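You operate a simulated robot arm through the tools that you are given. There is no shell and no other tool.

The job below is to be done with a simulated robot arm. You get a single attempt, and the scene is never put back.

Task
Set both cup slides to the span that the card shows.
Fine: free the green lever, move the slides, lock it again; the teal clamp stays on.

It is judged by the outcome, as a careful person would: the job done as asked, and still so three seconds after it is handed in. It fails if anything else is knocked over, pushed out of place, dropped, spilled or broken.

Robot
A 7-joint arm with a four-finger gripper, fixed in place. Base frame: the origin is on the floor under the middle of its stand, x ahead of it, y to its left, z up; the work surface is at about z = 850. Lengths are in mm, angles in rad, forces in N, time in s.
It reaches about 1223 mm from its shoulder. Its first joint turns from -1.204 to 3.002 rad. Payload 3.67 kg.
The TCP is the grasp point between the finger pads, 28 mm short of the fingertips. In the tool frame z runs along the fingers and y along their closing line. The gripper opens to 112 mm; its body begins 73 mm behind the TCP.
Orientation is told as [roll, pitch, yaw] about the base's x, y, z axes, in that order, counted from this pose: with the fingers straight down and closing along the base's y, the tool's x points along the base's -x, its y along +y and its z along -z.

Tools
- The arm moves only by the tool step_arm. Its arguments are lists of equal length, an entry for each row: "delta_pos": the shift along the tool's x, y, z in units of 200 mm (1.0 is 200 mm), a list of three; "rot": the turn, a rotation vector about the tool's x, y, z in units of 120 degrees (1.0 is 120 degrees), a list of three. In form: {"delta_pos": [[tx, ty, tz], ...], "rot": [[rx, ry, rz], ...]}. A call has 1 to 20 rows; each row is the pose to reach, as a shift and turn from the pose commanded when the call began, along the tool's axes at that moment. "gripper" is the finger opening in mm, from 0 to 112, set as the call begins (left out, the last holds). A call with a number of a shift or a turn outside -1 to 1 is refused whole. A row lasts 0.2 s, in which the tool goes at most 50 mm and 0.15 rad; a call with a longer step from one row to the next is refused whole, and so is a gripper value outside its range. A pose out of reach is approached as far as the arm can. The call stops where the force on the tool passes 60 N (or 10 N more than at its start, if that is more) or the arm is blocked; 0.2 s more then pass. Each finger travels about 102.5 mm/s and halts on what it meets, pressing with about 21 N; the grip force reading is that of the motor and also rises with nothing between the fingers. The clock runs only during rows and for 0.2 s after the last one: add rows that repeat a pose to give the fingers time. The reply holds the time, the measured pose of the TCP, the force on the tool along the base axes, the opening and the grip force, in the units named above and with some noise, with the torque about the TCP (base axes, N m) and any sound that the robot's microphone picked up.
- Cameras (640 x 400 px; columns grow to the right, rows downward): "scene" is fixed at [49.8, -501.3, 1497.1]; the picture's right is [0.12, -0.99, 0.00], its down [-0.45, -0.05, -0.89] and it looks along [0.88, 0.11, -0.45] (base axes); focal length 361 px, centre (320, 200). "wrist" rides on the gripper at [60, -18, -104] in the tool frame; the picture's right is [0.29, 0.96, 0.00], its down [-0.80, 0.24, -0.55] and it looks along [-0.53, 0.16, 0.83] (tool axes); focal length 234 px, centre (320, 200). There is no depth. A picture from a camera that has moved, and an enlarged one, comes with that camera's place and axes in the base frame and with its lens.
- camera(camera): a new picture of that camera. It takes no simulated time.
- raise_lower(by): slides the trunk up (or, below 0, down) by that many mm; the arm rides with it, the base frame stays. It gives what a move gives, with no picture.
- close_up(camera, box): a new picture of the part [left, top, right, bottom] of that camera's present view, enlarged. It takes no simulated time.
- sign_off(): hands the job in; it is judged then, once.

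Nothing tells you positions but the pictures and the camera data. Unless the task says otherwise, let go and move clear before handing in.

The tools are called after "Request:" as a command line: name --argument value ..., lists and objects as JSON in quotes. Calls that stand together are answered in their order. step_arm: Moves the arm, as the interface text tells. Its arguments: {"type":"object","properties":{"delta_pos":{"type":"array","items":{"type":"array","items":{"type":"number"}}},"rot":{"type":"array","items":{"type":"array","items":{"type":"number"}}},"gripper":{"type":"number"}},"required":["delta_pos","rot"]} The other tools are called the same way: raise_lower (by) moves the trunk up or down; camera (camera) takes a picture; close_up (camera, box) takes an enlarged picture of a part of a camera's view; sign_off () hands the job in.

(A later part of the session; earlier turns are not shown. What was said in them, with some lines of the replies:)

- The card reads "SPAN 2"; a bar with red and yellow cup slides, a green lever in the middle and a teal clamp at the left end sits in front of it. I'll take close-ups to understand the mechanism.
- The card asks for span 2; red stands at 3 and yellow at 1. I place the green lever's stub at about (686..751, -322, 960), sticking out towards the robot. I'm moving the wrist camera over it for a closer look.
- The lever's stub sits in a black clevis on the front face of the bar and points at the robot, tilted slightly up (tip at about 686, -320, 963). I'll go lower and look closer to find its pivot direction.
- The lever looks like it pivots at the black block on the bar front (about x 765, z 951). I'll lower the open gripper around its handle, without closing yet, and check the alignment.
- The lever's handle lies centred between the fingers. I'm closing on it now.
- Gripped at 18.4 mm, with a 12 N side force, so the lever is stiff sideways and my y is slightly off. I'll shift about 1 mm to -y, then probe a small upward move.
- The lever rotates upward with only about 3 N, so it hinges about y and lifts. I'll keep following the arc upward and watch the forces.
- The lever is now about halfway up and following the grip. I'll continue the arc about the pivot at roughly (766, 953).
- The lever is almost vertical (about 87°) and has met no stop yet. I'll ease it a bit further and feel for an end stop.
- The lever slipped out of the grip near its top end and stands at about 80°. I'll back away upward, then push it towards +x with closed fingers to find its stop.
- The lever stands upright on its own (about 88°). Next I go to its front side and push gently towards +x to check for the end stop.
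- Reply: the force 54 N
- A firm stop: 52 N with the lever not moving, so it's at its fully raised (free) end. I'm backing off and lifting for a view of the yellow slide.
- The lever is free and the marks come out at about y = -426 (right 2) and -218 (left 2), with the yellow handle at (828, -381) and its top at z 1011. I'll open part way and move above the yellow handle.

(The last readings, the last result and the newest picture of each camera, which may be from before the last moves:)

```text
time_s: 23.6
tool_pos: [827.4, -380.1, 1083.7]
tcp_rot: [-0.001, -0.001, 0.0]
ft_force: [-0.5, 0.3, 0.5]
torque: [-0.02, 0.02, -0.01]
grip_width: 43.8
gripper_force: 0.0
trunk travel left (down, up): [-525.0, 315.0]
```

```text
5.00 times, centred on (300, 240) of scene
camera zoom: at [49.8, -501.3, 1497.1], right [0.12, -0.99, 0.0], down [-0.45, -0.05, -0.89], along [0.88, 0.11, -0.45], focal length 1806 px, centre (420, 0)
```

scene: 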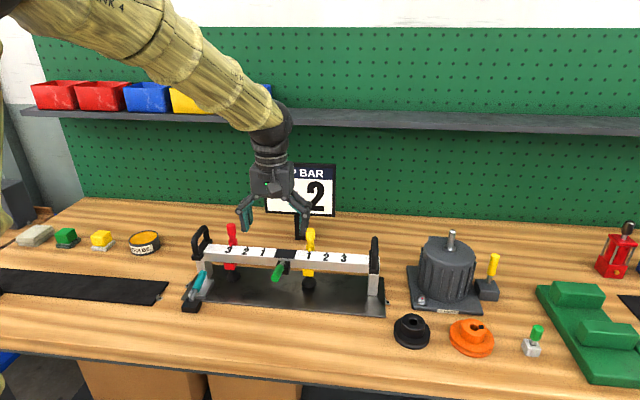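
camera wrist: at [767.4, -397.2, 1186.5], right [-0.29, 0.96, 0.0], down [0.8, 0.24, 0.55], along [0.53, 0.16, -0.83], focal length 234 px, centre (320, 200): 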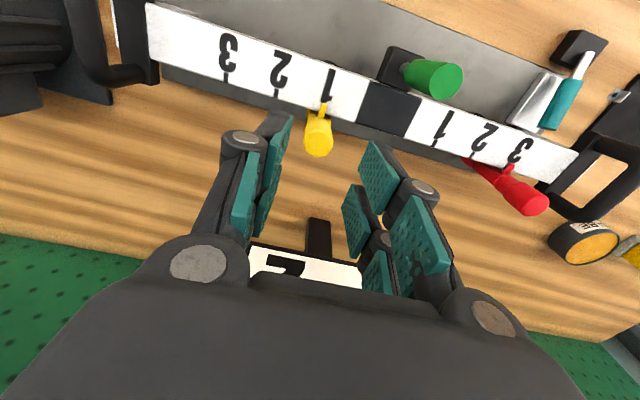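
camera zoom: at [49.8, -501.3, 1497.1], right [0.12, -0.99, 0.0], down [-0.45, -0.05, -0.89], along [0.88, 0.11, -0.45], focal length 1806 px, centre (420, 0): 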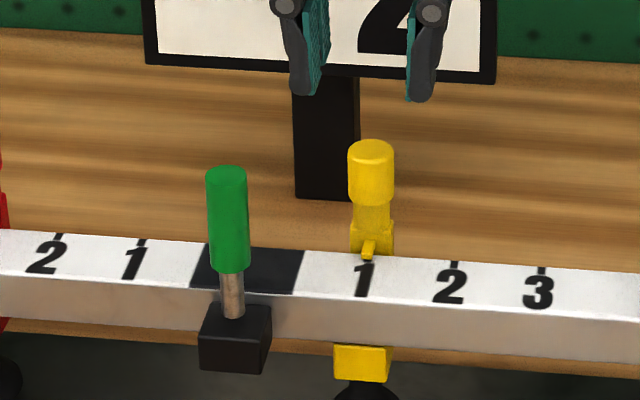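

The yellow handle is centred between the fingers at (830, -380). I'm descending so the pads surround its head.

Request:
step_arm --delta_pos '[[-0.01, 0, 0.15], [-0.01, 0, 0.3], [-0.01, 0, 0.42], [-0.01, 0, 0.42]]' --rot '[[0, 0, 0], [0, 0, 0], [0, 0, 0], [0, 0, 0]]' --gripper 44

Request:
camera --camera "wrist"

Request:
close_up --camera "scene" --box '[250, 200, 350, 280]'

```text
time_s: 24.6
tool_pos: [828.8, -378.8, 1001.6]
tcp_rot: [0.0, -0.001, 0.001]
ft_force: [0.1, -0.3, 0.8]
torque: [-0.01, -0.03, 0.01]
grip_width: 44.1
gripper_force: 0.0
trunk travel left (down, up): [-525.0, 315.0]
```

```text
taken
camera wrist: at [768.9, -397.1, 1104.1], right [-0.29, 0.96, 0.0], down [0.8, 0.24, 0.55], along [0.53, 0.16, -0.83], focal length 234 px, centre (320, 200)
```

wrist: 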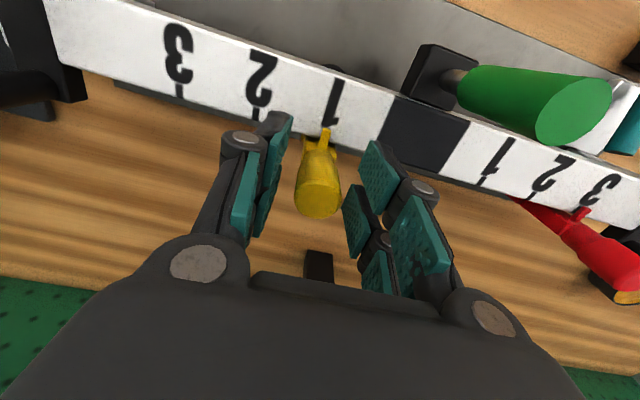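

```text
5.00 times, centred on (300, 240) of scene
camera zoom: at [49.8, -501.3, 1497.1], right [0.12, -0.99, 0.0], down [-0.45, -0.05, -0.89], along [0.88, 0.11, -0.45], focal length 1806 px, centre (420, 0)
```

zoom: 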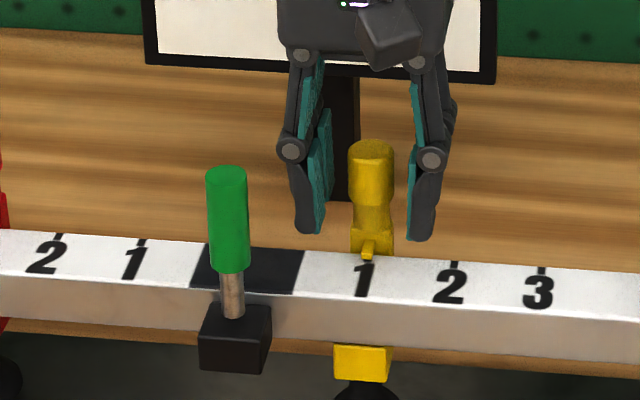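

Request:
step_arm --delta_pos '[[-0.01, 0, 0], [-0.01, 0, 0], [-0.01, 0, 0], [-0.01, 0, 0]]' --rot '[[0, 0, 0], [0, 0, 0], [0, 0, 0], [0, 0, 0]]' --gripper 4

Request:
close_up --camera "wrist" --box '[200, 80, 440, 260]'

Request:
close_up --camera "scene" --box '[250, 200, 350, 280]'

```text
time_s: 25.6
tool_pos: [830.4, -379.5, 1000.4]
tcp_rot: [0.0, -0.001, 0.0]
ft_force: [-8.5, -3.4, -0.4]
torque: [-0.13, 0.23, -0.04]
grip_width: 20.8
gripper_force: 20.9
trunk travel left (down, up): [-525.0, 315.0]
```

```text
2.22 times, centred on (320, 170) of wrist
camera zoom: at [770.4, -397.8, 1103.2], right [-0.29, 0.96, 0.0], down [0.8, 0.24, 0.55], along [0.53, 0.16, -0.83], focal length 520 px, centre (320, 267)
```

zoom: 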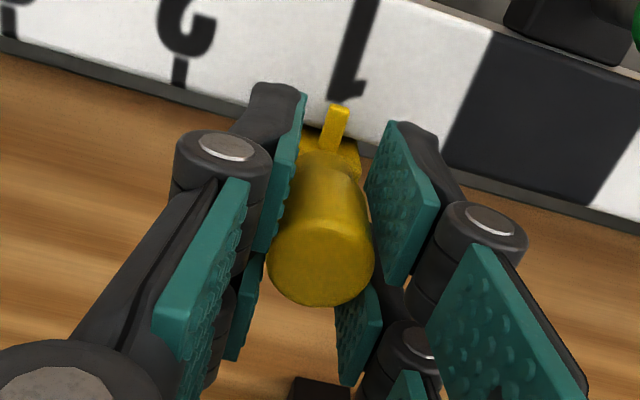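

```text
5.00 times, centred on (300, 240) of scene
camera zoom: at [49.8, -501.3, 1497.1], right [0.12, -0.99, 0.0], down [-0.45, -0.05, -0.89], along [0.88, 0.11, -0.45], focal length 1806 px, centre (420, 0)
```

zoom: 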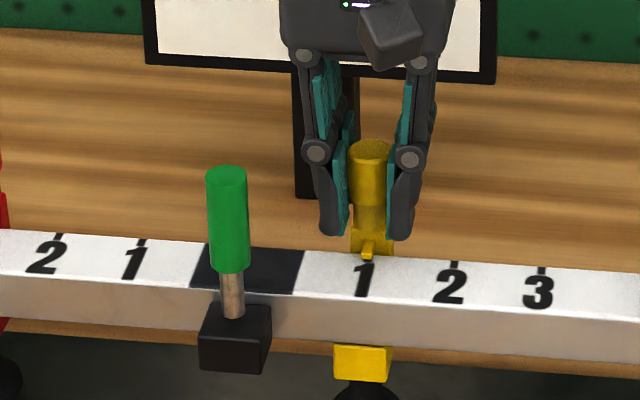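

Held at 20.8 mm. I'll make a small 5 mm test move towards the right-hand 2 to see whether the slide is free.

Request:
step_arm --delta_pos '[[0, -0.008, 0], [0, -0.016, 0], [0, -0.025, 0], [0, -0.025, 0]]' --rot '[[0, 0, 0], [0, 0, 0], [0, 0, 0], [0, 0, 0]]'

Request:
close_up --camera "scene" --box '[250, 200, 350, 280]'

```text
time_s: 26.6
tool_pos: [830.6, -383.9, 1001.0]
tcp_rot: [-0.001, 0.0, -0.002]
ft_force: [-13.8, 2.4, -0.6]
torque: [0.09, 0.42, 0.03]
grip_width: 21.2
gripper_force: 21.3
trunk travel left (down, up): [-525.0, 315.0]
```

```text
5.00 times, centred on (300, 240) of scene
camera zoom: at [49.8, -501.3, 1497.1], right [0.12, -0.99, 0.0], down [-0.45, -0.05, -0.89], along [0.88, 0.11, -0.45], focal length 1806 px, centre (420, 0)
```

zoom: 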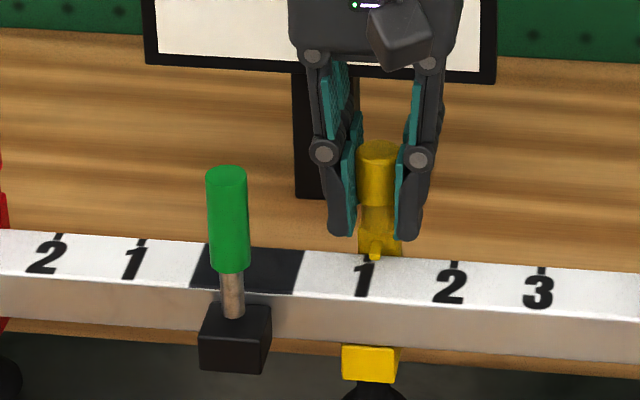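

The slide moves freely with about 2 N, so the lever is released. I'll carry yellow the rest of the way to mark 2.

Request:
step_arm --delta_pos '[[0, -0.03, 0], [0, -0.065, 0], [0, -0.1, 0], [0, -0.135, 0], [0, -0.17, 0], [0, -0.197, 0], [0, -0.197, 0], [0, -0.197, 0]]' --rot '[[0, 0, 0], [0, 0, 0], [0, 0, 0], [0, 0, 0], [0, 0, 0], [0, 0, 0], [0, 0, 0], [0, 0, 0]]'

Request:
close_up --camera "scene" --box '[280, 220, 350, 280]'

Request:
close_up --camera "wrist" --box '[240, 80, 400, 200]'

```text
time_s: 28.4
tool_pos: [830.8, -424.5, 1000.8]
tcp_rot: [-0.001, -0.001, 0.001]
ft_force: [-19.1, -0.9, -0.1]
torque: [-0.08, 0.4, 0.01]
grip_width: 20.9
gripper_force: 20.5
trunk travel left (down, up): [-525.0, 315.0]
```

```text
6.67 times, centred on (315, 250) of scene
camera zoom: at [49.8, -501.3, 1497.1], right [0.12, -0.99, 0.0], down [-0.45, -0.05, -0.89], along [0.88, 0.11, -0.45], focal length 2408 px, centre (353, -133)
```

zoom: 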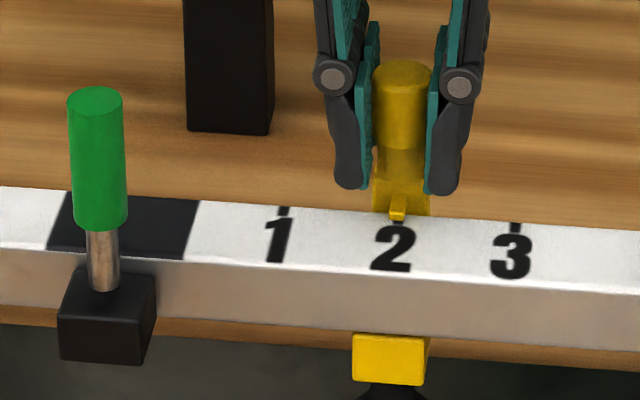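

```text
3.33 times, centred on (320, 140) of wrist
camera zoom: at [770.3, -442.3, 1103.3], right [-0.29, 0.96, 0.0], down [0.8, 0.24, 0.55], along [0.53, 0.16, -0.83], focal length 781 px, centre (320, 400)
```

zoom: 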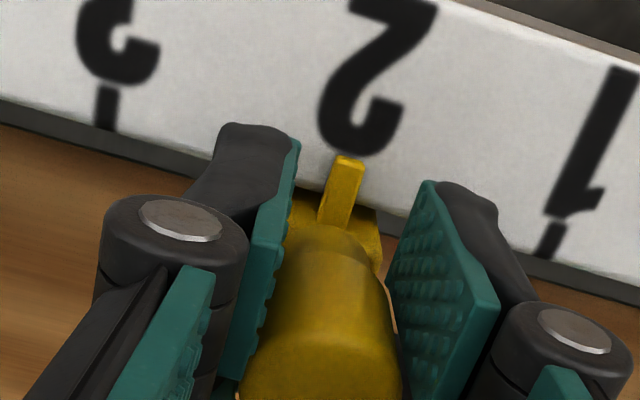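

Yellow's pointer sits on mark 2 to within about half a millimetre. I'm releasing it and lifting clear.

Request:
step_arm --delta_pos '[[0, 0, 0], [0, 0, 0], [0, 0, 0], [0, 0, -0.15], [0, 0, -0.35], [0, 0, -0.55], [0, 0, -0.55]]' --rot '[[0, 0, 0], [0, 0, 0], [0, 0, 0], [0, 0, 0], [0, 0, 0], [0, 0, 0], [0, 0, 0]]' --gripper 44

Request:
close_up --camera "scene" --box '[210, 210, 350, 300]'

Request:
camera --camera "wrist"

```text
time_s: 30.0
tool_pos: [831.8, -425.6, 1108.3]
tcp_rot: [-0.002, -0.001, -0.001]
ft_force: [0.8, -0.2, -0.2]
torque: [-0.04, 0.03, 0.02]
grip_width: 44.0
gripper_force: 0.1
trunk travel left (down, up): [-525.0, 315.0]
```

```text
4.44 times, centred on (280, 255) of scene
camera zoom: at [49.8, -501.3, 1497.1], right [0.12, -0.99, 0.0], down [-0.45, -0.05, -0.89], along [0.88, 0.11, -0.45], focal length 1605 px, centre (498, -44)
```

zoom: 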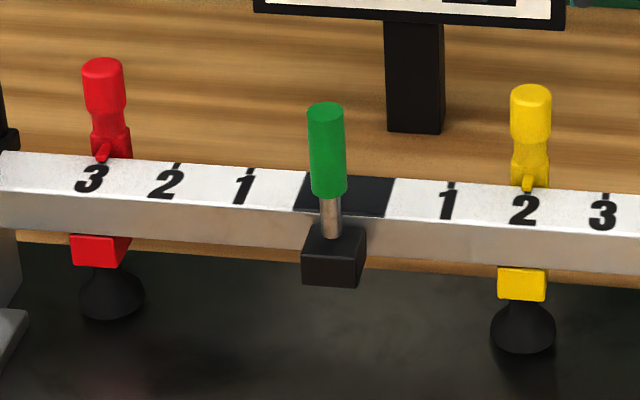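

```text
taken
camera wrist: at [772.3, -443.0, 1211.0], right [-0.29, 0.96, 0.0], down [0.8, 0.24, 0.55], along [0.53, 0.16, -0.83], focal length 234 px, centre (320, 200)
```

wrist: 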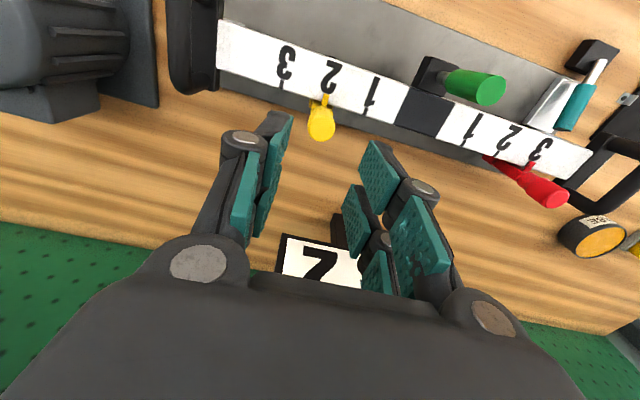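

Yellow stays at 2 and the lever stays up. I'm travelling high over to the red handle at about (829, -172).

Request:
step_arm --delta_pos '[[0, 0.2, 0], [0, 0.4, 0], [0, 0.6, 0], [0, 0.8, 0], [0, 0.95, 0]]' --rot '[[0, 0, 0], [0, 0, 0], [0, 0, 0], [0, 0, 0], [0, 0, 0]]' --gripper 40

Request:
step_arm --delta_pos '[[0.005, 0.16, 0], [0.005, 0.316, 0], [0.005, 0.316, 0.1], [0.005, 0.316, 0.1]]' --rot '[[0, 0, 0], [0, 0, 0], [0, 0, 0], [0, 0, 0]]' --gripper 40

Request:
camera --camera "wrist"

Request:
close_up --camera "scene" --box '[170, 190, 290, 280]'

```text
time_s: 31.2
tool_pos: [829.2, -233.6, 1110.2]
tcp_rot: [-0.002, 0.0, 0.0]
ft_force: [0.9, 0.3, -0.2]
torque: [-0.01, 0.0, 0.02]
grip_width: 40.2
gripper_force: 0.0
trunk travel left (down, up): [-525.0, 315.0]
```

```text
time_s: 32.2
tool_pos: [828.9, -169.4, 1090.6]
tcp_rot: [-0.001, 0.0, -0.001]
ft_force: [-0.5, 0.5, 0.0]
torque: [-0.02, -0.04, 0.0]
grip_width: 40.1
gripper_force: 0.0
trunk travel left (down, up): [-525.0, 315.0]
```

```text
taken
camera wrist: at [768.8, -187.9, 1193.0], right [-0.29, 0.96, 0.0], down [0.8, 0.24, 0.55], along [0.53, 0.16, -0.83], focal length 234 px, centre (320, 200)
```

wrist: 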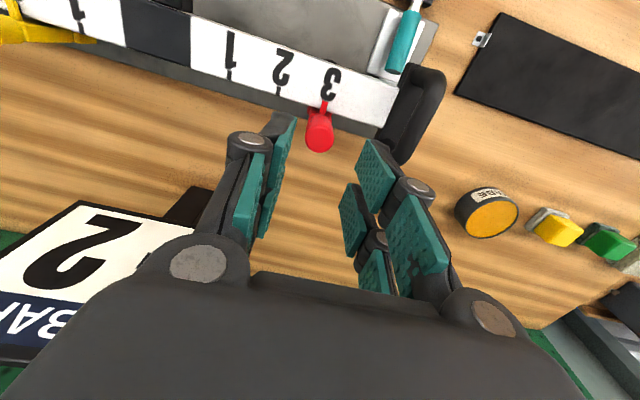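

```text
4.44 times, centred on (230, 235) of scene
camera zoom: at [49.8, -501.3, 1497.1], right [0.12, -0.99, 0.0], down [-0.45, -0.05, -0.89], along [0.88, 0.11, -0.45], focal length 1605 px, centre (720, 44)
```

zoom: 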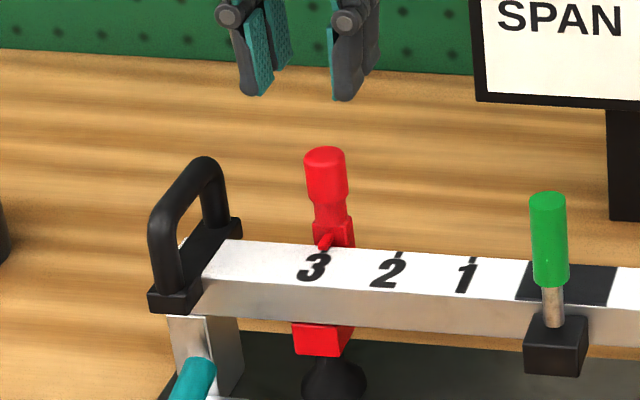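

The red handle is centred at (830, -170), with the left black handle at y > -108, clear of the fingers. I'm descending and then closing.

Request:
step_arm --delta_pos '[[-0.005, 0, 0.15], [-0.005, 0, 0.3], [-0.005, 0, 0.43], [-0.005, 0, 0.445], [-0.005, 0, 0.445]]' --rot '[[0, 0, 0], [0, 0, 0], [0, 0, 0], [0, 0, 0], [0, 0, 0]]' --gripper 40

Request:
camera --camera "wrist"

Request:
close_up --camera "scene" --box '[170, 190, 290, 280]'

```text
time_s: 33.4
tool_pos: [830.6, -173.0, 1001.8]
tcp_rot: [-0.001, -0.001, 0.001]
ft_force: [0.3, 0.3, -0.4]
torque: [0.02, 0.01, -0.02]
grip_width: 39.9
gripper_force: 0.0
trunk travel left (down, up): [-525.0, 315.0]
```

```text
taken
camera wrist: at [770.8, -189.6, 1104.0], right [-0.29, 0.96, 0.0], down [0.8, 0.24, 0.55], along [0.53, 0.16, -0.83], focal length 234 px, centre (320, 200)
```

wrist: 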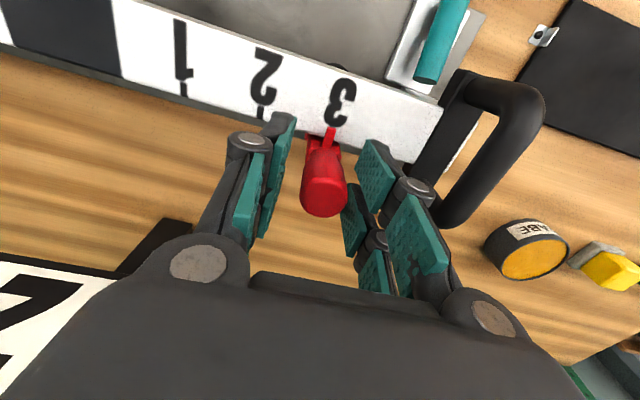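

```text
4.44 times, centred on (230, 235) of scene
camera zoom: at [49.8, -501.3, 1497.1], right [0.12, -0.99, 0.0], down [-0.45, -0.05, -0.89], along [0.88, 0.11, -0.45], focal length 1605 px, centre (720, 44)
```

zoom: 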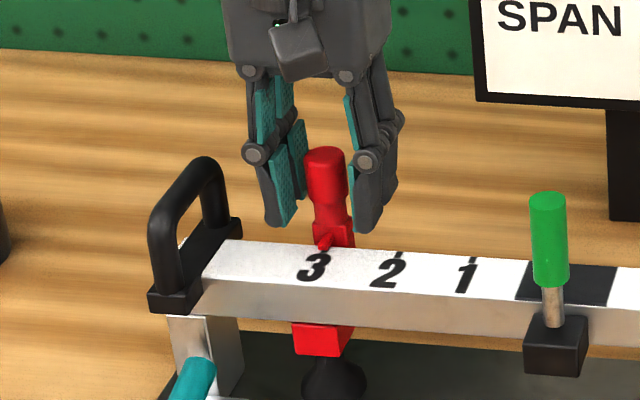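

Request:
step_arm --delta_pos '[[0, 0.01, 0], [0, 0.01, 0], [0, 0.01, 0], [0, 0.01, 0], [0, 0.01, 0]]' --rot '[[0, 0, 0], [0, 0, 0], [0, 0, 0], [0, 0, 0], [0, 0, 0]]' --gripper 4

Request:
close_up --camera "wrist" --box '[200, 80, 440, 260]'

Request:
close_up --camera "scene" --box '[170, 190, 290, 280]'

```text
time_s: 34.6
tool_pos: [830.5, -170.5, 1001.8]
tcp_rot: [0.002, 0.001, 0.001]
ft_force: [-0.4, -5.6, 1.7]
torque: [-0.11, 0.04, -0.04]
grip_width: 20.9
gripper_force: 20.3
trunk travel left (down, up): [-525.0, 315.0]
```

```text
2.22 times, centred on (320, 170) of wrist
camera zoom: at [770.3, -187.8, 1104.3], right [-0.29, 0.96, 0.0], down [0.8, 0.24, 0.55], along [0.53, 0.16, -0.83], focal length 520 px, centre (320, 267)
```

zoom: 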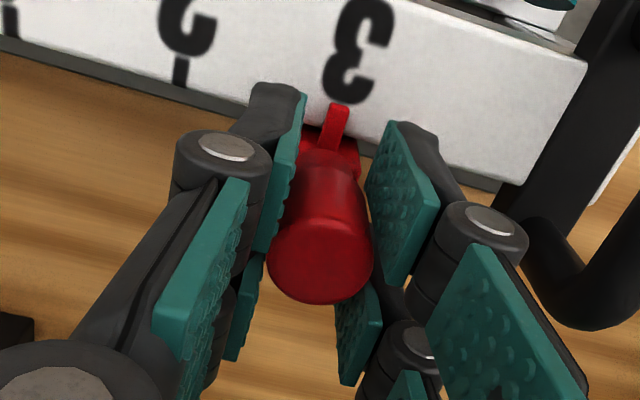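

```text
4.44 times, centred on (230, 235) of scene
camera zoom: at [49.8, -501.3, 1497.1], right [0.12, -0.99, 0.0], down [-0.45, -0.05, -0.89], along [0.88, 0.11, -0.45], focal length 1605 px, centre (720, 44)
```

zoom: 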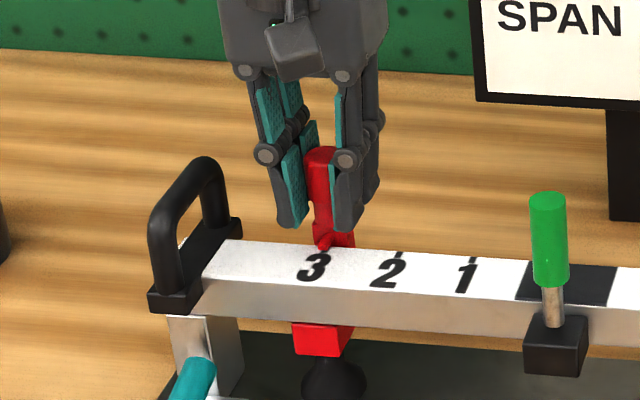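

Request:
step_arm --delta_pos '[[0, -0.03, 0], [0, -0.065, 0], [0, -0.1, 0], [0, -0.135, 0], [0, -0.17, 0], [0, -0.205, 0], [0, -0.22, 0], [0, -0.22, 0], [0, -0.22, 0]]' --rot '[[0, 0, 0], [0, 0, 0], [0, 0, 0], [0, 0, 0], [0, 0, 0], [0, 0, 0], [0, 0, 0], [0, 0, 0], [0, 0, 0]]'

Request:
close_up --camera "scene" --box '[210, 220, 280, 280]'

Request:
close_up --camera "wrist" --box '[240, 80, 400, 200]'

```text
time_s: 36.6
tool_pos: [830.6, -213.2, 1001.1]
tcp_rot: [0.0, 0.0, 0.001]
ft_force: [-11.9, -0.4, 0.9]
torque: [-0.1, 0.14, 0.03]
grip_width: 20.6
gripper_force: 21.1
trunk travel left (down, up): [-525.0, 315.0]
```

```text
6.67 times, centred on (245, 250) of scene
camera zoom: at [49.8, -501.3, 1497.1], right [0.12, -0.99, 0.0], down [-0.45, -0.05, -0.89], along [0.88, 0.11, -0.45], focal length 2408 px, centre (820, -133)
```

zoom: 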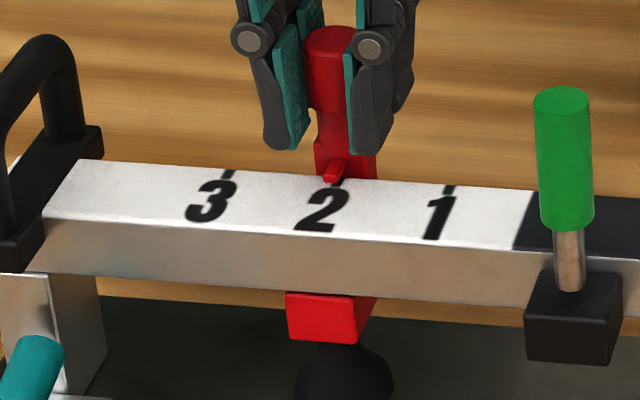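

```text
3.33 times, centred on (320, 140) of wrist
camera zoom: at [770.3, -231.4, 1104.3], right [-0.29, 0.96, 0.0], down [0.8, 0.24, 0.55], along [0.53, 0.16, -0.83], focal length 781 px, centre (320, 400)
```

zoom: 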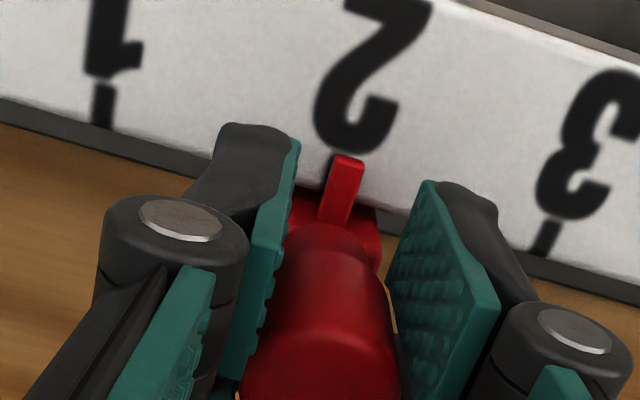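

Red's pointer is still about 1 mm on the 3 side of mark 2. I'll trim it by 1 mm.

Request:
step_arm --delta_pos '[[0, -0.0055, 0], [0, -0.0055, 0], [0, -0.0055, 0], [0, -0.0055, 0]]' --rot '[[0, 0, 0], [0, 0, 0], [0, 0, 0], [0, 0, 0]]'

Request:
close_up --camera "scene" --box '[210, 220, 280, 280]'

Request:
close_up --camera "wrist" --box '[240, 80, 400, 200]'

```text
time_s: 37.6
tool_pos: [829.6, -214.1, 1001.2]
tcp_rot: [0.0, -0.002, -0.001]
ft_force: [-8.6, 0.6, 2.0]
torque: [-0.07, 0.19, 0.03]
grip_width: 20.9
gripper_force: 21.4
trunk travel left (down, up): [-525.0, 315.0]
```

```text
6.67 times, centred on (245, 250) of scene
camera zoom: at [49.8, -501.3, 1497.1], right [0.12, -0.99, 0.0], down [-0.45, -0.05, -0.89], along [0.88, 0.11, -0.45], focal length 2408 px, centre (820, -133)
```

zoom: 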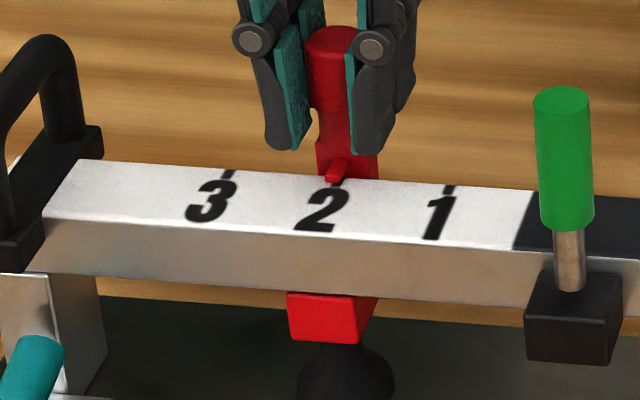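

```text
3.33 times, centred on (320, 140) of wrist
camera zoom: at [770.2, -232.1, 1104.2], right [-0.29, 0.96, 0.0], down [0.8, 0.24, 0.56], along [0.53, 0.16, -0.83], focal length 781 px, centre (320, 400)
```

zoom: 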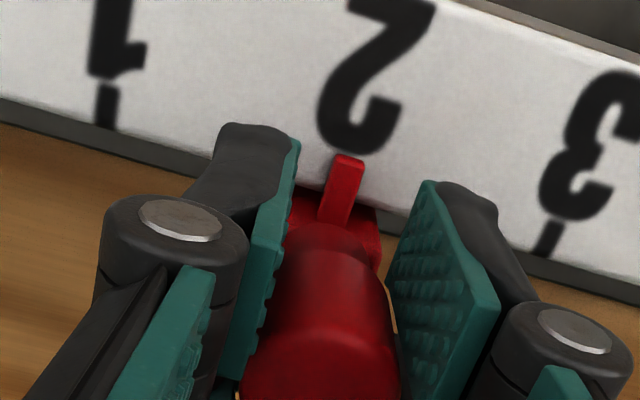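

Red now lines up with mark 2 just as yellow does. I'm releasing it and lifting.

Request:
step_arm --delta_pos '[[0, 0, 0], [0, 0, 0], [0, 0, 0], [0, 0, -0.15], [0, 0, -0.35], [0, 0, -0.55], [0, 0, -0.55]]' --rot '[[0, 0, 0], [0, 0, 0], [0, 0, 0], [0, 0, 0], [0, 0, 0], [0, 0, 0], [0, 0, 0]]' --gripper 40

Request:
close_up --camera "scene" --box '[210, 210, 350, 300]'

Request:
camera --camera "wrist"

```text
time_s: 39.2
tool_pos: [831.0, -213.7, 1110.2]
tcp_rot: [0.0, 0.001, 0.001]
ft_force: [1.2, -0.2, -0.1]
torque: [0.01, 0.0, 0.01]
grip_width: 39.8
gripper_force: 0.0
trunk travel left (down, up): [-525.0, 315.0]
```

```text
4.44 times, centred on (280, 255) of scene
camera zoom: at [49.8, -501.3, 1497.1], right [0.12, -0.99, 0.0], down [-0.45, -0.05, -0.89], along [0.88, 0.11, -0.45], focal length 1605 px, centre (498, -44)
```

zoom: 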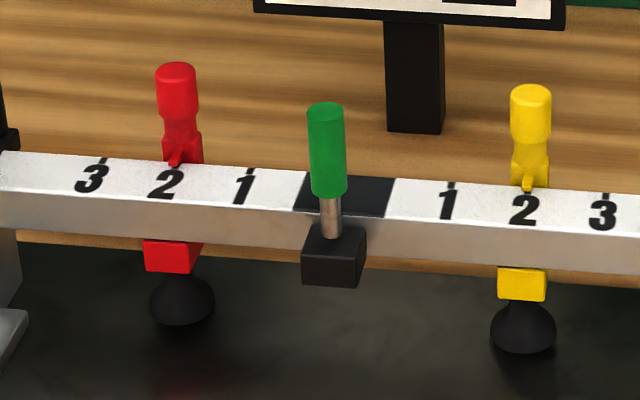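

```text
taken
camera wrist: at [771.7, -231.4, 1213.5], right [-0.29, 0.96, 0.0], down [0.8, 0.24, 0.55], along [0.53, 0.16, -0.83], focal length 234 px, centre (320, 200)
```

wrist: 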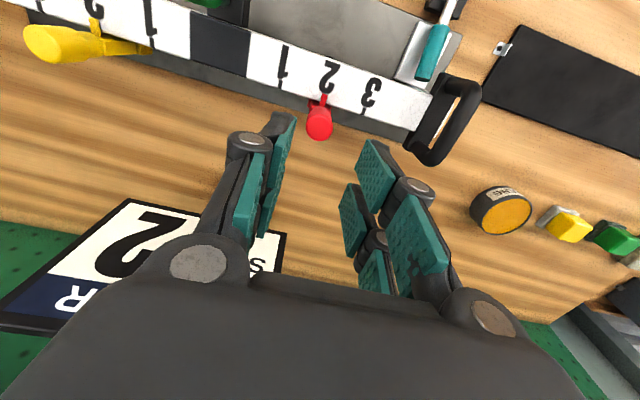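

Both slides read 2. Now to relock: I'll close the fingers, go behind the upright lever and push it back towards the robot.

Request:
step_arm --delta_pos '[[0.04, -0.2, 0], [0.08, -0.4, 0], [0.08, -0.53, 0], [0.08, -0.53, 0.15], [0.08, -0.53, 0.3], [0.08, -0.53, 0.4], [0.08, -0.53, 0.4]]' --rot '[[0, 0, 0], [0, 0, 0], [0, 0, 0], [0, 0, 0], [0, 0, 0], [0, 0, 0], [0, 0, 0]]' --gripper 0

Request:
camera --camera "wrist"

Request:
close_up --camera "scene" --box '[240, 200, 340, 290]'

```text
time_s: 40.8
tool_pos: [815.2, -320.1, 1030.7]
tcp_rot: [0.0, 0.0, -0.001]
ft_force: [0.6, -0.1, -0.2]
torque: [0.02, -0.01, 0.0]
grip_width: 0.0
gripper_force: 20.8
trunk travel left (down, up): [-525.0, 315.0]
```

```text
taken
camera wrist: at [755.5, -337.9, 1133.9], right [-0.29, 0.96, 0.0], down [0.8, 0.24, 0.55], along [0.53, 0.16, -0.83], focal length 234 px, centre (320, 200)
```

wrist: 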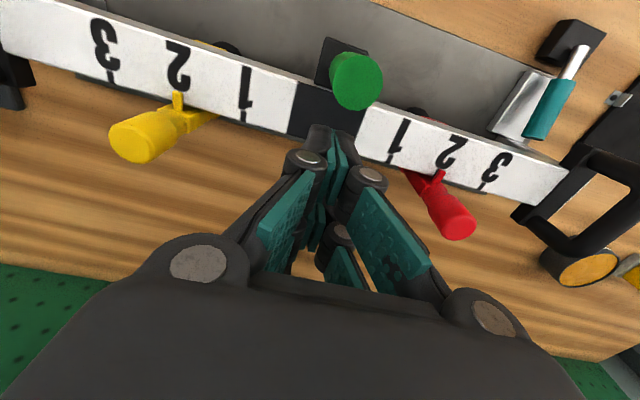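

```text
4.44 times, centred on (290, 245) of scene
camera zoom: at [49.8, -501.3, 1497.1], right [0.12, -0.99, 0.0], down [-0.45, -0.05, -0.89], along [0.88, 0.11, -0.45], focal length 1605 px, centre (453, 0)
```

zoom: 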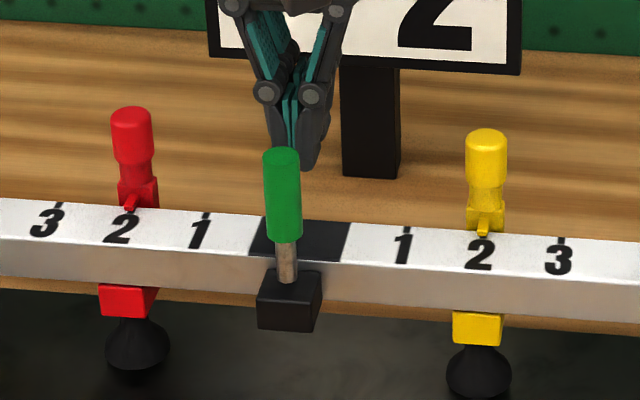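

Request:
step_arm --delta_pos '[[0.04, 0, 0], [0.08, 0, 0], [0.12, 0, 0], [0.15, 0, 0], [0.18, 0, 0], [0.18, 0, 0]]' --rot '[[0, 0, 0], [0, 0, 0], [0, 0, 0], [0, 0, 0], [0, 0, 0], [0, 0, 0]]' --gripper 0

Request:
close_up --camera "scene" --box '[240, 200, 340, 290]'

Request:
close_up --camera "wrist" --box '[240, 20, 440, 180]'

```text
time_s: 42.2
tool_pos: [778.5, -319.8, 1031.3]
tcp_rot: [0.0, -0.002, 0.0]
ft_force: [0.2, 0.2, 0.0]
torque: [0.01, 0.01, 0.0]
grip_width: 0.0
gripper_force: 21.6
trunk travel left (down, up): [-525.0, 315.0]
```

```text
4.44 times, centred on (290, 245) of scene
camera zoom: at [49.8, -501.3, 1497.1], right [0.12, -0.99, 0.0], down [-0.45, -0.05, -0.89], along [0.88, 0.11, -0.45], focal length 1605 px, centre (453, 0)
```

zoom: 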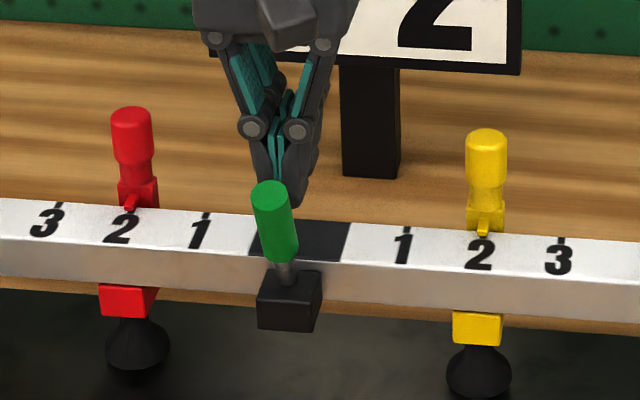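

```text
2.50 times, centred on (340, 100) of wrist
camera zoom: at [719.1, -338.1, 1133.7], right [-0.29, 0.96, 0.0], down [0.8, 0.24, 0.55], along [0.53, 0.16, -0.83], focal length 585 px, centre (270, 450)
```

zoom: 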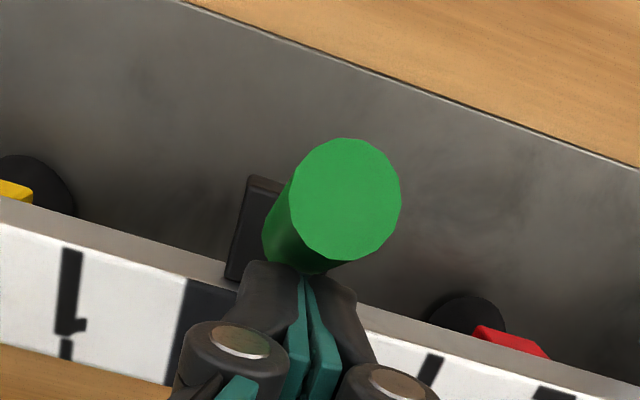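

The lever swings back with almost no force. I'll continue pushing, then press it down along the arc towards its locked position.

Request:
step_arm --delta_pos '[[0.04, 0, 0], [0.08, 0, 0], [0.12, 0, 0], [0.145, 0, 0], [0.175, 0, 0.035], [0.21, 0, 0.07], [0.235, 0, 0.095], [0.235, 0, 0.095]]' --rot '[[0, 0, 0], [0, 0, 0], [0, 0, 0], [0, 0, 0], [0, 0, 0], [0, 0, 0], [0, 0, 0], [0, 0, 0]]' --gripper 0

Request:
close_up --camera "scene" --box '[240, 210, 340, 300]'

Request:
close_up --camera "wrist" --box '[240, 20, 440, 180]'

```text
time_s: 44.0
tool_pos: [730.3, -321.3, 1010.6]
tcp_rot: [0.002, 0.0, 0.0]
ft_force: [0.0, -0.3, -0.2]
torque: [0.01, 0.02, 0.01]
grip_width: 0.0
gripper_force: 20.5
trunk travel left (down, up): [-525.0, 315.0]
```

```text
4.44 times, centred on (290, 255) of scene
camera zoom: at [49.8, -501.3, 1497.1], right [0.12, -0.99, 0.0], down [-0.45, -0.05, -0.89], along [0.88, 0.11, -0.45], focal length 1605 px, centre (453, -44)
```

zoom: 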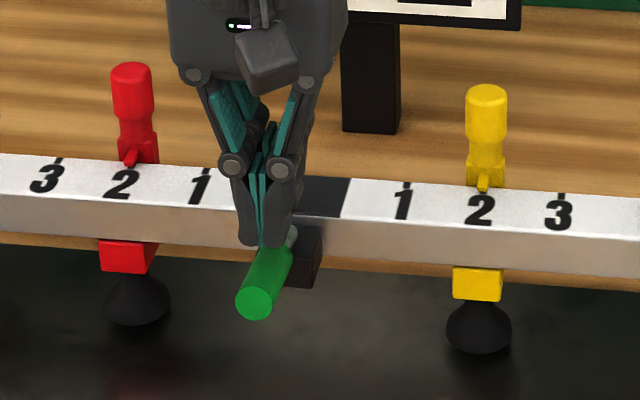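

```text
2.50 times, centred on (340, 100) of wrist
camera zoom: at [671.1, -338.2, 1114.2], right [-0.29, 0.96, 0.0], down [0.8, 0.24, 0.55], along [0.53, 0.16, -0.83], focal length 585 px, centre (270, 450)
```

zoom: 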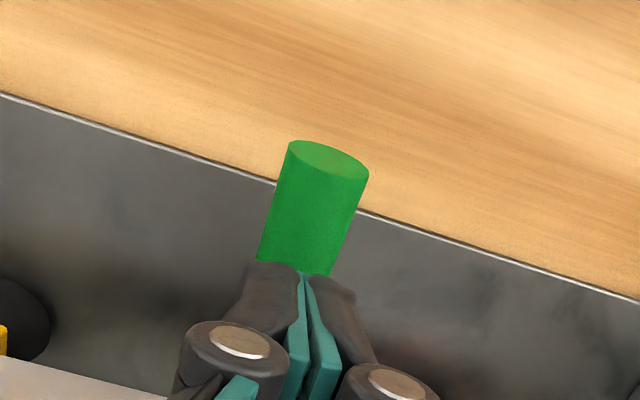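

The lever has dropped to near its original low position. I'll press down gently on its handle to seat it fully.

Request:
step_arm --delta_pos '[[0.035, 0, 0], [0.07, 0, 0], [0.07, 0, 0.02], [0.07, 0, 0.04], [0.07, 0, 0.05], [0.07, 0, 0.05]]' --rot '[[0, 0, 0], [0, 0, 0], [0, 0, 0], [0, 0, 0], [0, 0, 0], [0, 0, 0]]' --gripper 0

Request:
close_up --camera "scene" --box '[245, 220, 345, 300]'

```text
time_s: 45.4
tool_pos: [717.7, -320.7, 1002.5]
tcp_rot: [0.0, -0.001, -0.001]
ft_force: [-0.5, 0.7, -0.3]
torque: [0.0, -0.03, 0.03]
grip_width: 0.0
gripper_force: 21.3
trunk travel left (down, up): [-525.0, 315.0]
```

```text
5.00 times, centred on (295, 260) of scene
camera zoom: at [49.8, -501.3, 1497.1], right [0.12, -0.99, 0.0], down [-0.45, -0.05, -0.89], along [0.88, 0.11, -0.45], focal length 1806 px, centre (445, -100)
```

zoom: 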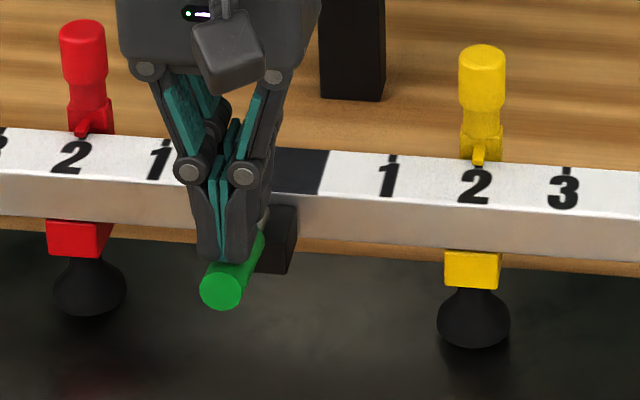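

Request:
step_arm --delta_pos '[[0, 0, 0.01], [0, 0, 0.02], [0, 0, 0.025], [0, 0, 0.025]]' --rot '[[0, 0, 0], [0, 0, 0], [0, 0, 0], [0, 0, 0]]' --gripper 0

Request:
close_up --camera "scene" --box '[245, 220, 345, 300]'

```text
time_s: 46.4
tool_pos: [717.3, -321.0, 999.7]
tcp_rot: [-0.001, -0.006, 0.0]
ft_force: [5.4, -5.7, 34.0]
torque: [-0.18, 0.73, 0.13]
grip_width: 5.9
gripper_force: 20.9
trunk travel left (down, up): [-525.0, 315.0]
```

```text
5.00 times, centred on (295, 260) of scene
camera zoom: at [49.8, -501.3, 1497.1], right [0.12, -0.99, 0.0], down [-0.45, -0.05, -0.89], along [0.88, 0.11, -0.45], focal length 1806 px, centre (445, -100)
```

zoom: 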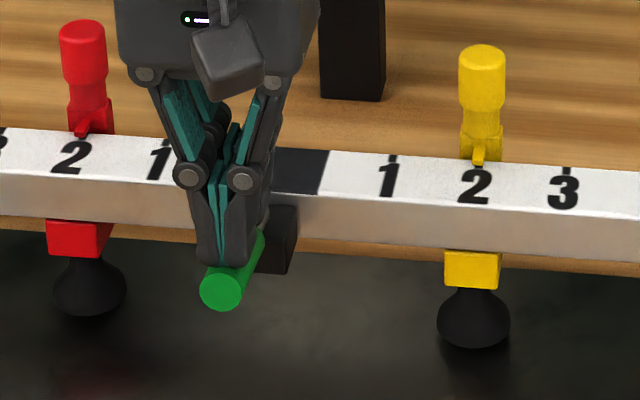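

There's 34 N of reaction with the lever held at its stop. I'll lift off and compare its position with the original picture.

Request:
step_arm --delta_pos '[[0, 0, -0.03], [0, 0, -0.15], [0, 0, -0.35], [0.1, 0, -0.55], [0.2, 0, -0.65], [0.2, 0, -0.65]]' --rot '[[0, 0, 0], [0, 0, 0], [0, 0, 0], [0, 0, 0], [0, 0, 0], [0, 0, 0]]' --gripper 0

Request:
close_up --camera "scene" --box '[245, 220, 345, 300]'

Request:
close_up --camera "scene" --box '[170, 210, 400, 330]'

Request:
camera --camera "wrist"

```text
time_s: 47.8
tool_pos: [678.4, -319.7, 1128.6]
tcp_rot: [-0.002, -0.001, -0.001]
ft_force: [-0.9, -1.5, -0.1]
torque: [-0.02, 0.06, 0.02]
grip_width: 0.2
gripper_force: 21.3
trunk travel left (down, up): [-525.0, 315.0]
```

```text
5.00 times, centred on (295, 260) of scene
camera zoom: at [49.8, -501.3, 1497.1], right [0.12, -0.99, 0.0], down [-0.45, -0.05, -0.89], along [0.88, 0.11, -0.45], focal length 1806 px, centre (445, -100)
```

zoom: 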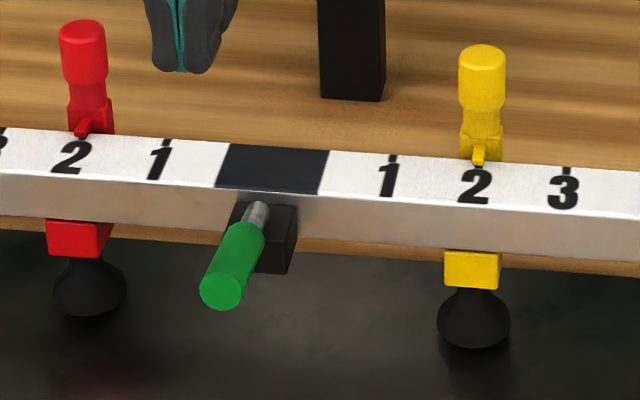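

```text
2.78 times, centred on (285, 270) of scene
camera zoom: at [49.8, -501.3, 1497.1], right [0.12, -0.99, 0.0], down [-0.45, -0.05, -0.89], along [0.88, 0.11, -0.45], focal length 1005 px, centre (417, 5)
```

zoom: 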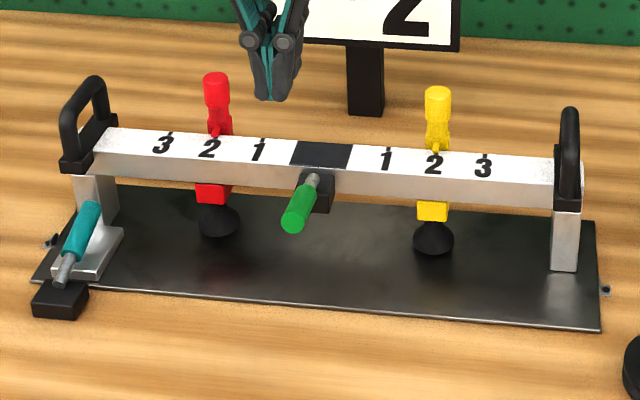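

```text
taken
camera wrist: at [619.2, -337.0, 1231.4], right [-0.29, 0.96, 0.0], down [0.8, 0.24, 0.55], along [0.53, 0.16, -0.83], focal length 234 px, centre (320, 200)
```

wrist: 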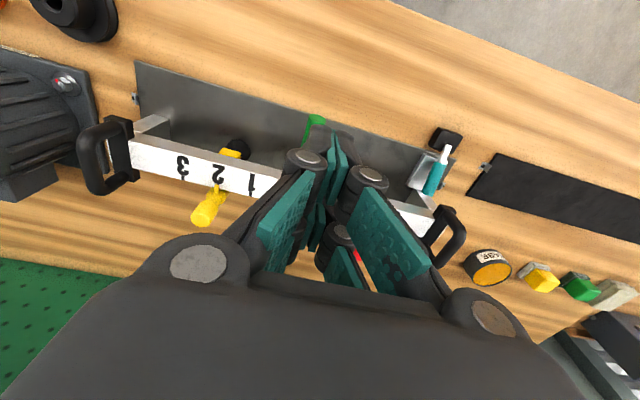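

The lever looks identical to its original locked picture, and the fixture and teal clamp are unmoved. I'll make a last close check of both pointers after moving the hand further clear.

Request:
step_arm --delta_pos '[[0.1, 0, -0.15], [0.25, 0, -0.3], [0.4, 0, -0.4], [0.5, 0, -0.5], [0.5, 0, -0.5]]' --rot '[[0, 0, 0], [0, 0, 0], [0, 0, 0], [0, 0, 0], [0, 0, 0]]' --gripper 40

Request:
close_up --camera "scene" --box '[210, 225, 270, 265]'

Request:
close_up --camera "scene" --box '[295, 230, 355, 270]'

Request:
camera --camera "scene"

Request:
close_up --camera "wrist" --box '[160, 100, 480, 300]'

```text
time_s: 49.0
tool_pos: [578.4, -330.6, 1219.0]
tcp_rot: [0.048, 0.005, -0.009]
ft_force: [0.5, 0.5, 1.1]
torque: [-0.06, 0.03, 0.02]
grip_width: 40.1
gripper_force: 0.0
trunk travel left (down, up): [-525.0, 315.0]
```

```text
10.00 times, centred on (240, 245) of scene
camera zoom: at [49.8, -501.3, 1497.1], right [0.12, -0.99, 0.0], down [-0.45, -0.05, -0.89], along [0.88, 0.11, -0.45], focal length 3612 px, centre (1120, -250)
```

zoom: 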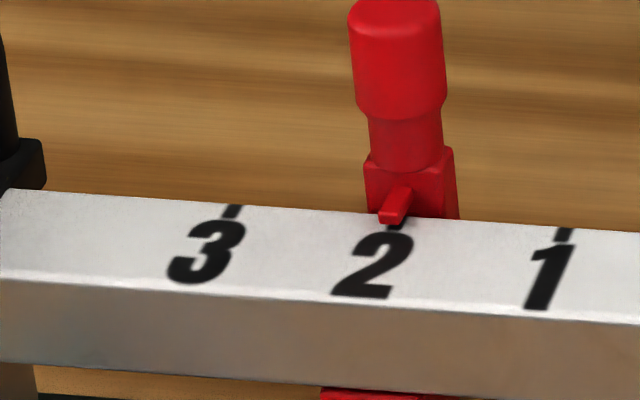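

```text
10.00 times, centred on (325, 250) of scene
camera zoom: at [49.8, -501.3, 1497.1], right [0.12, -0.99, 0.0], down [-0.45, -0.05, -0.89], along [0.88, 0.11, -0.45], focal length 3612 px, centre (270, -300)
```

zoom: 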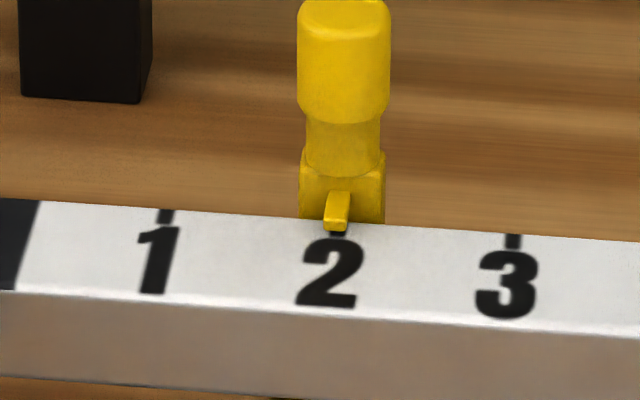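

```text
taken
```

scene: 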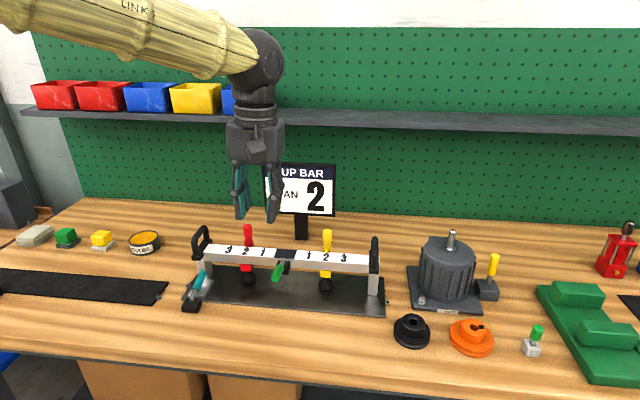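

```text
2.00 times, centred on (320, 200) of wrist
camera zoom: at [518.6, -352.7, 1321.4], right [-0.28, 0.96, 0.05], down [0.8, 0.2, 0.56], along [0.53, 0.2, -0.83], focal length 468 px, centre (320, 200)
```

zoom: 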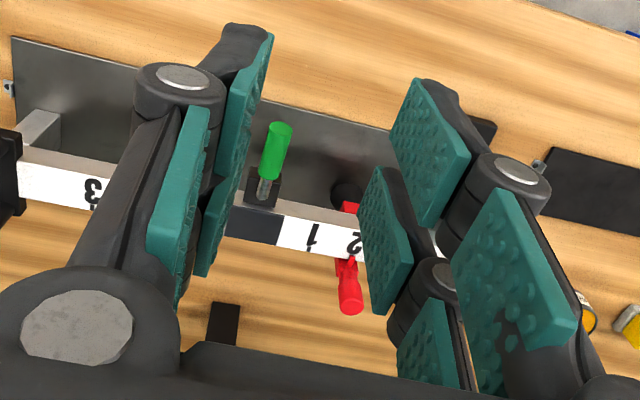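

Both pointers sit on mark 2 to within about 1 mm. The green lever is back in its original locked position, the teal clamp is untouched and the hand is clear, so I'm handing the job in.

Request:
sign_off

```text
The job is handed in.
```

Both cup slides are now at span 2, as the card shows, and the job has been handed in.

- **Slides:** I moved yellow from 1 to 2 and red from 3 to 2. In the final pictures both pointers sit on their marks to within about 1 mm.
- **Green lever:** I raised it to its stop to free the slides, then pressed it back down to its stop. It looks the same as in the original locked picture. I did not push on a slide afterwards to test the lock.
- **Teal clamp and surroundings:** The clamp stayed on. The bar and base plate look unmoved, and nothing else appears disturbed.

When I raised the lever it slipped out of the grip near the top, but it stayed upright and nothing else was touched.
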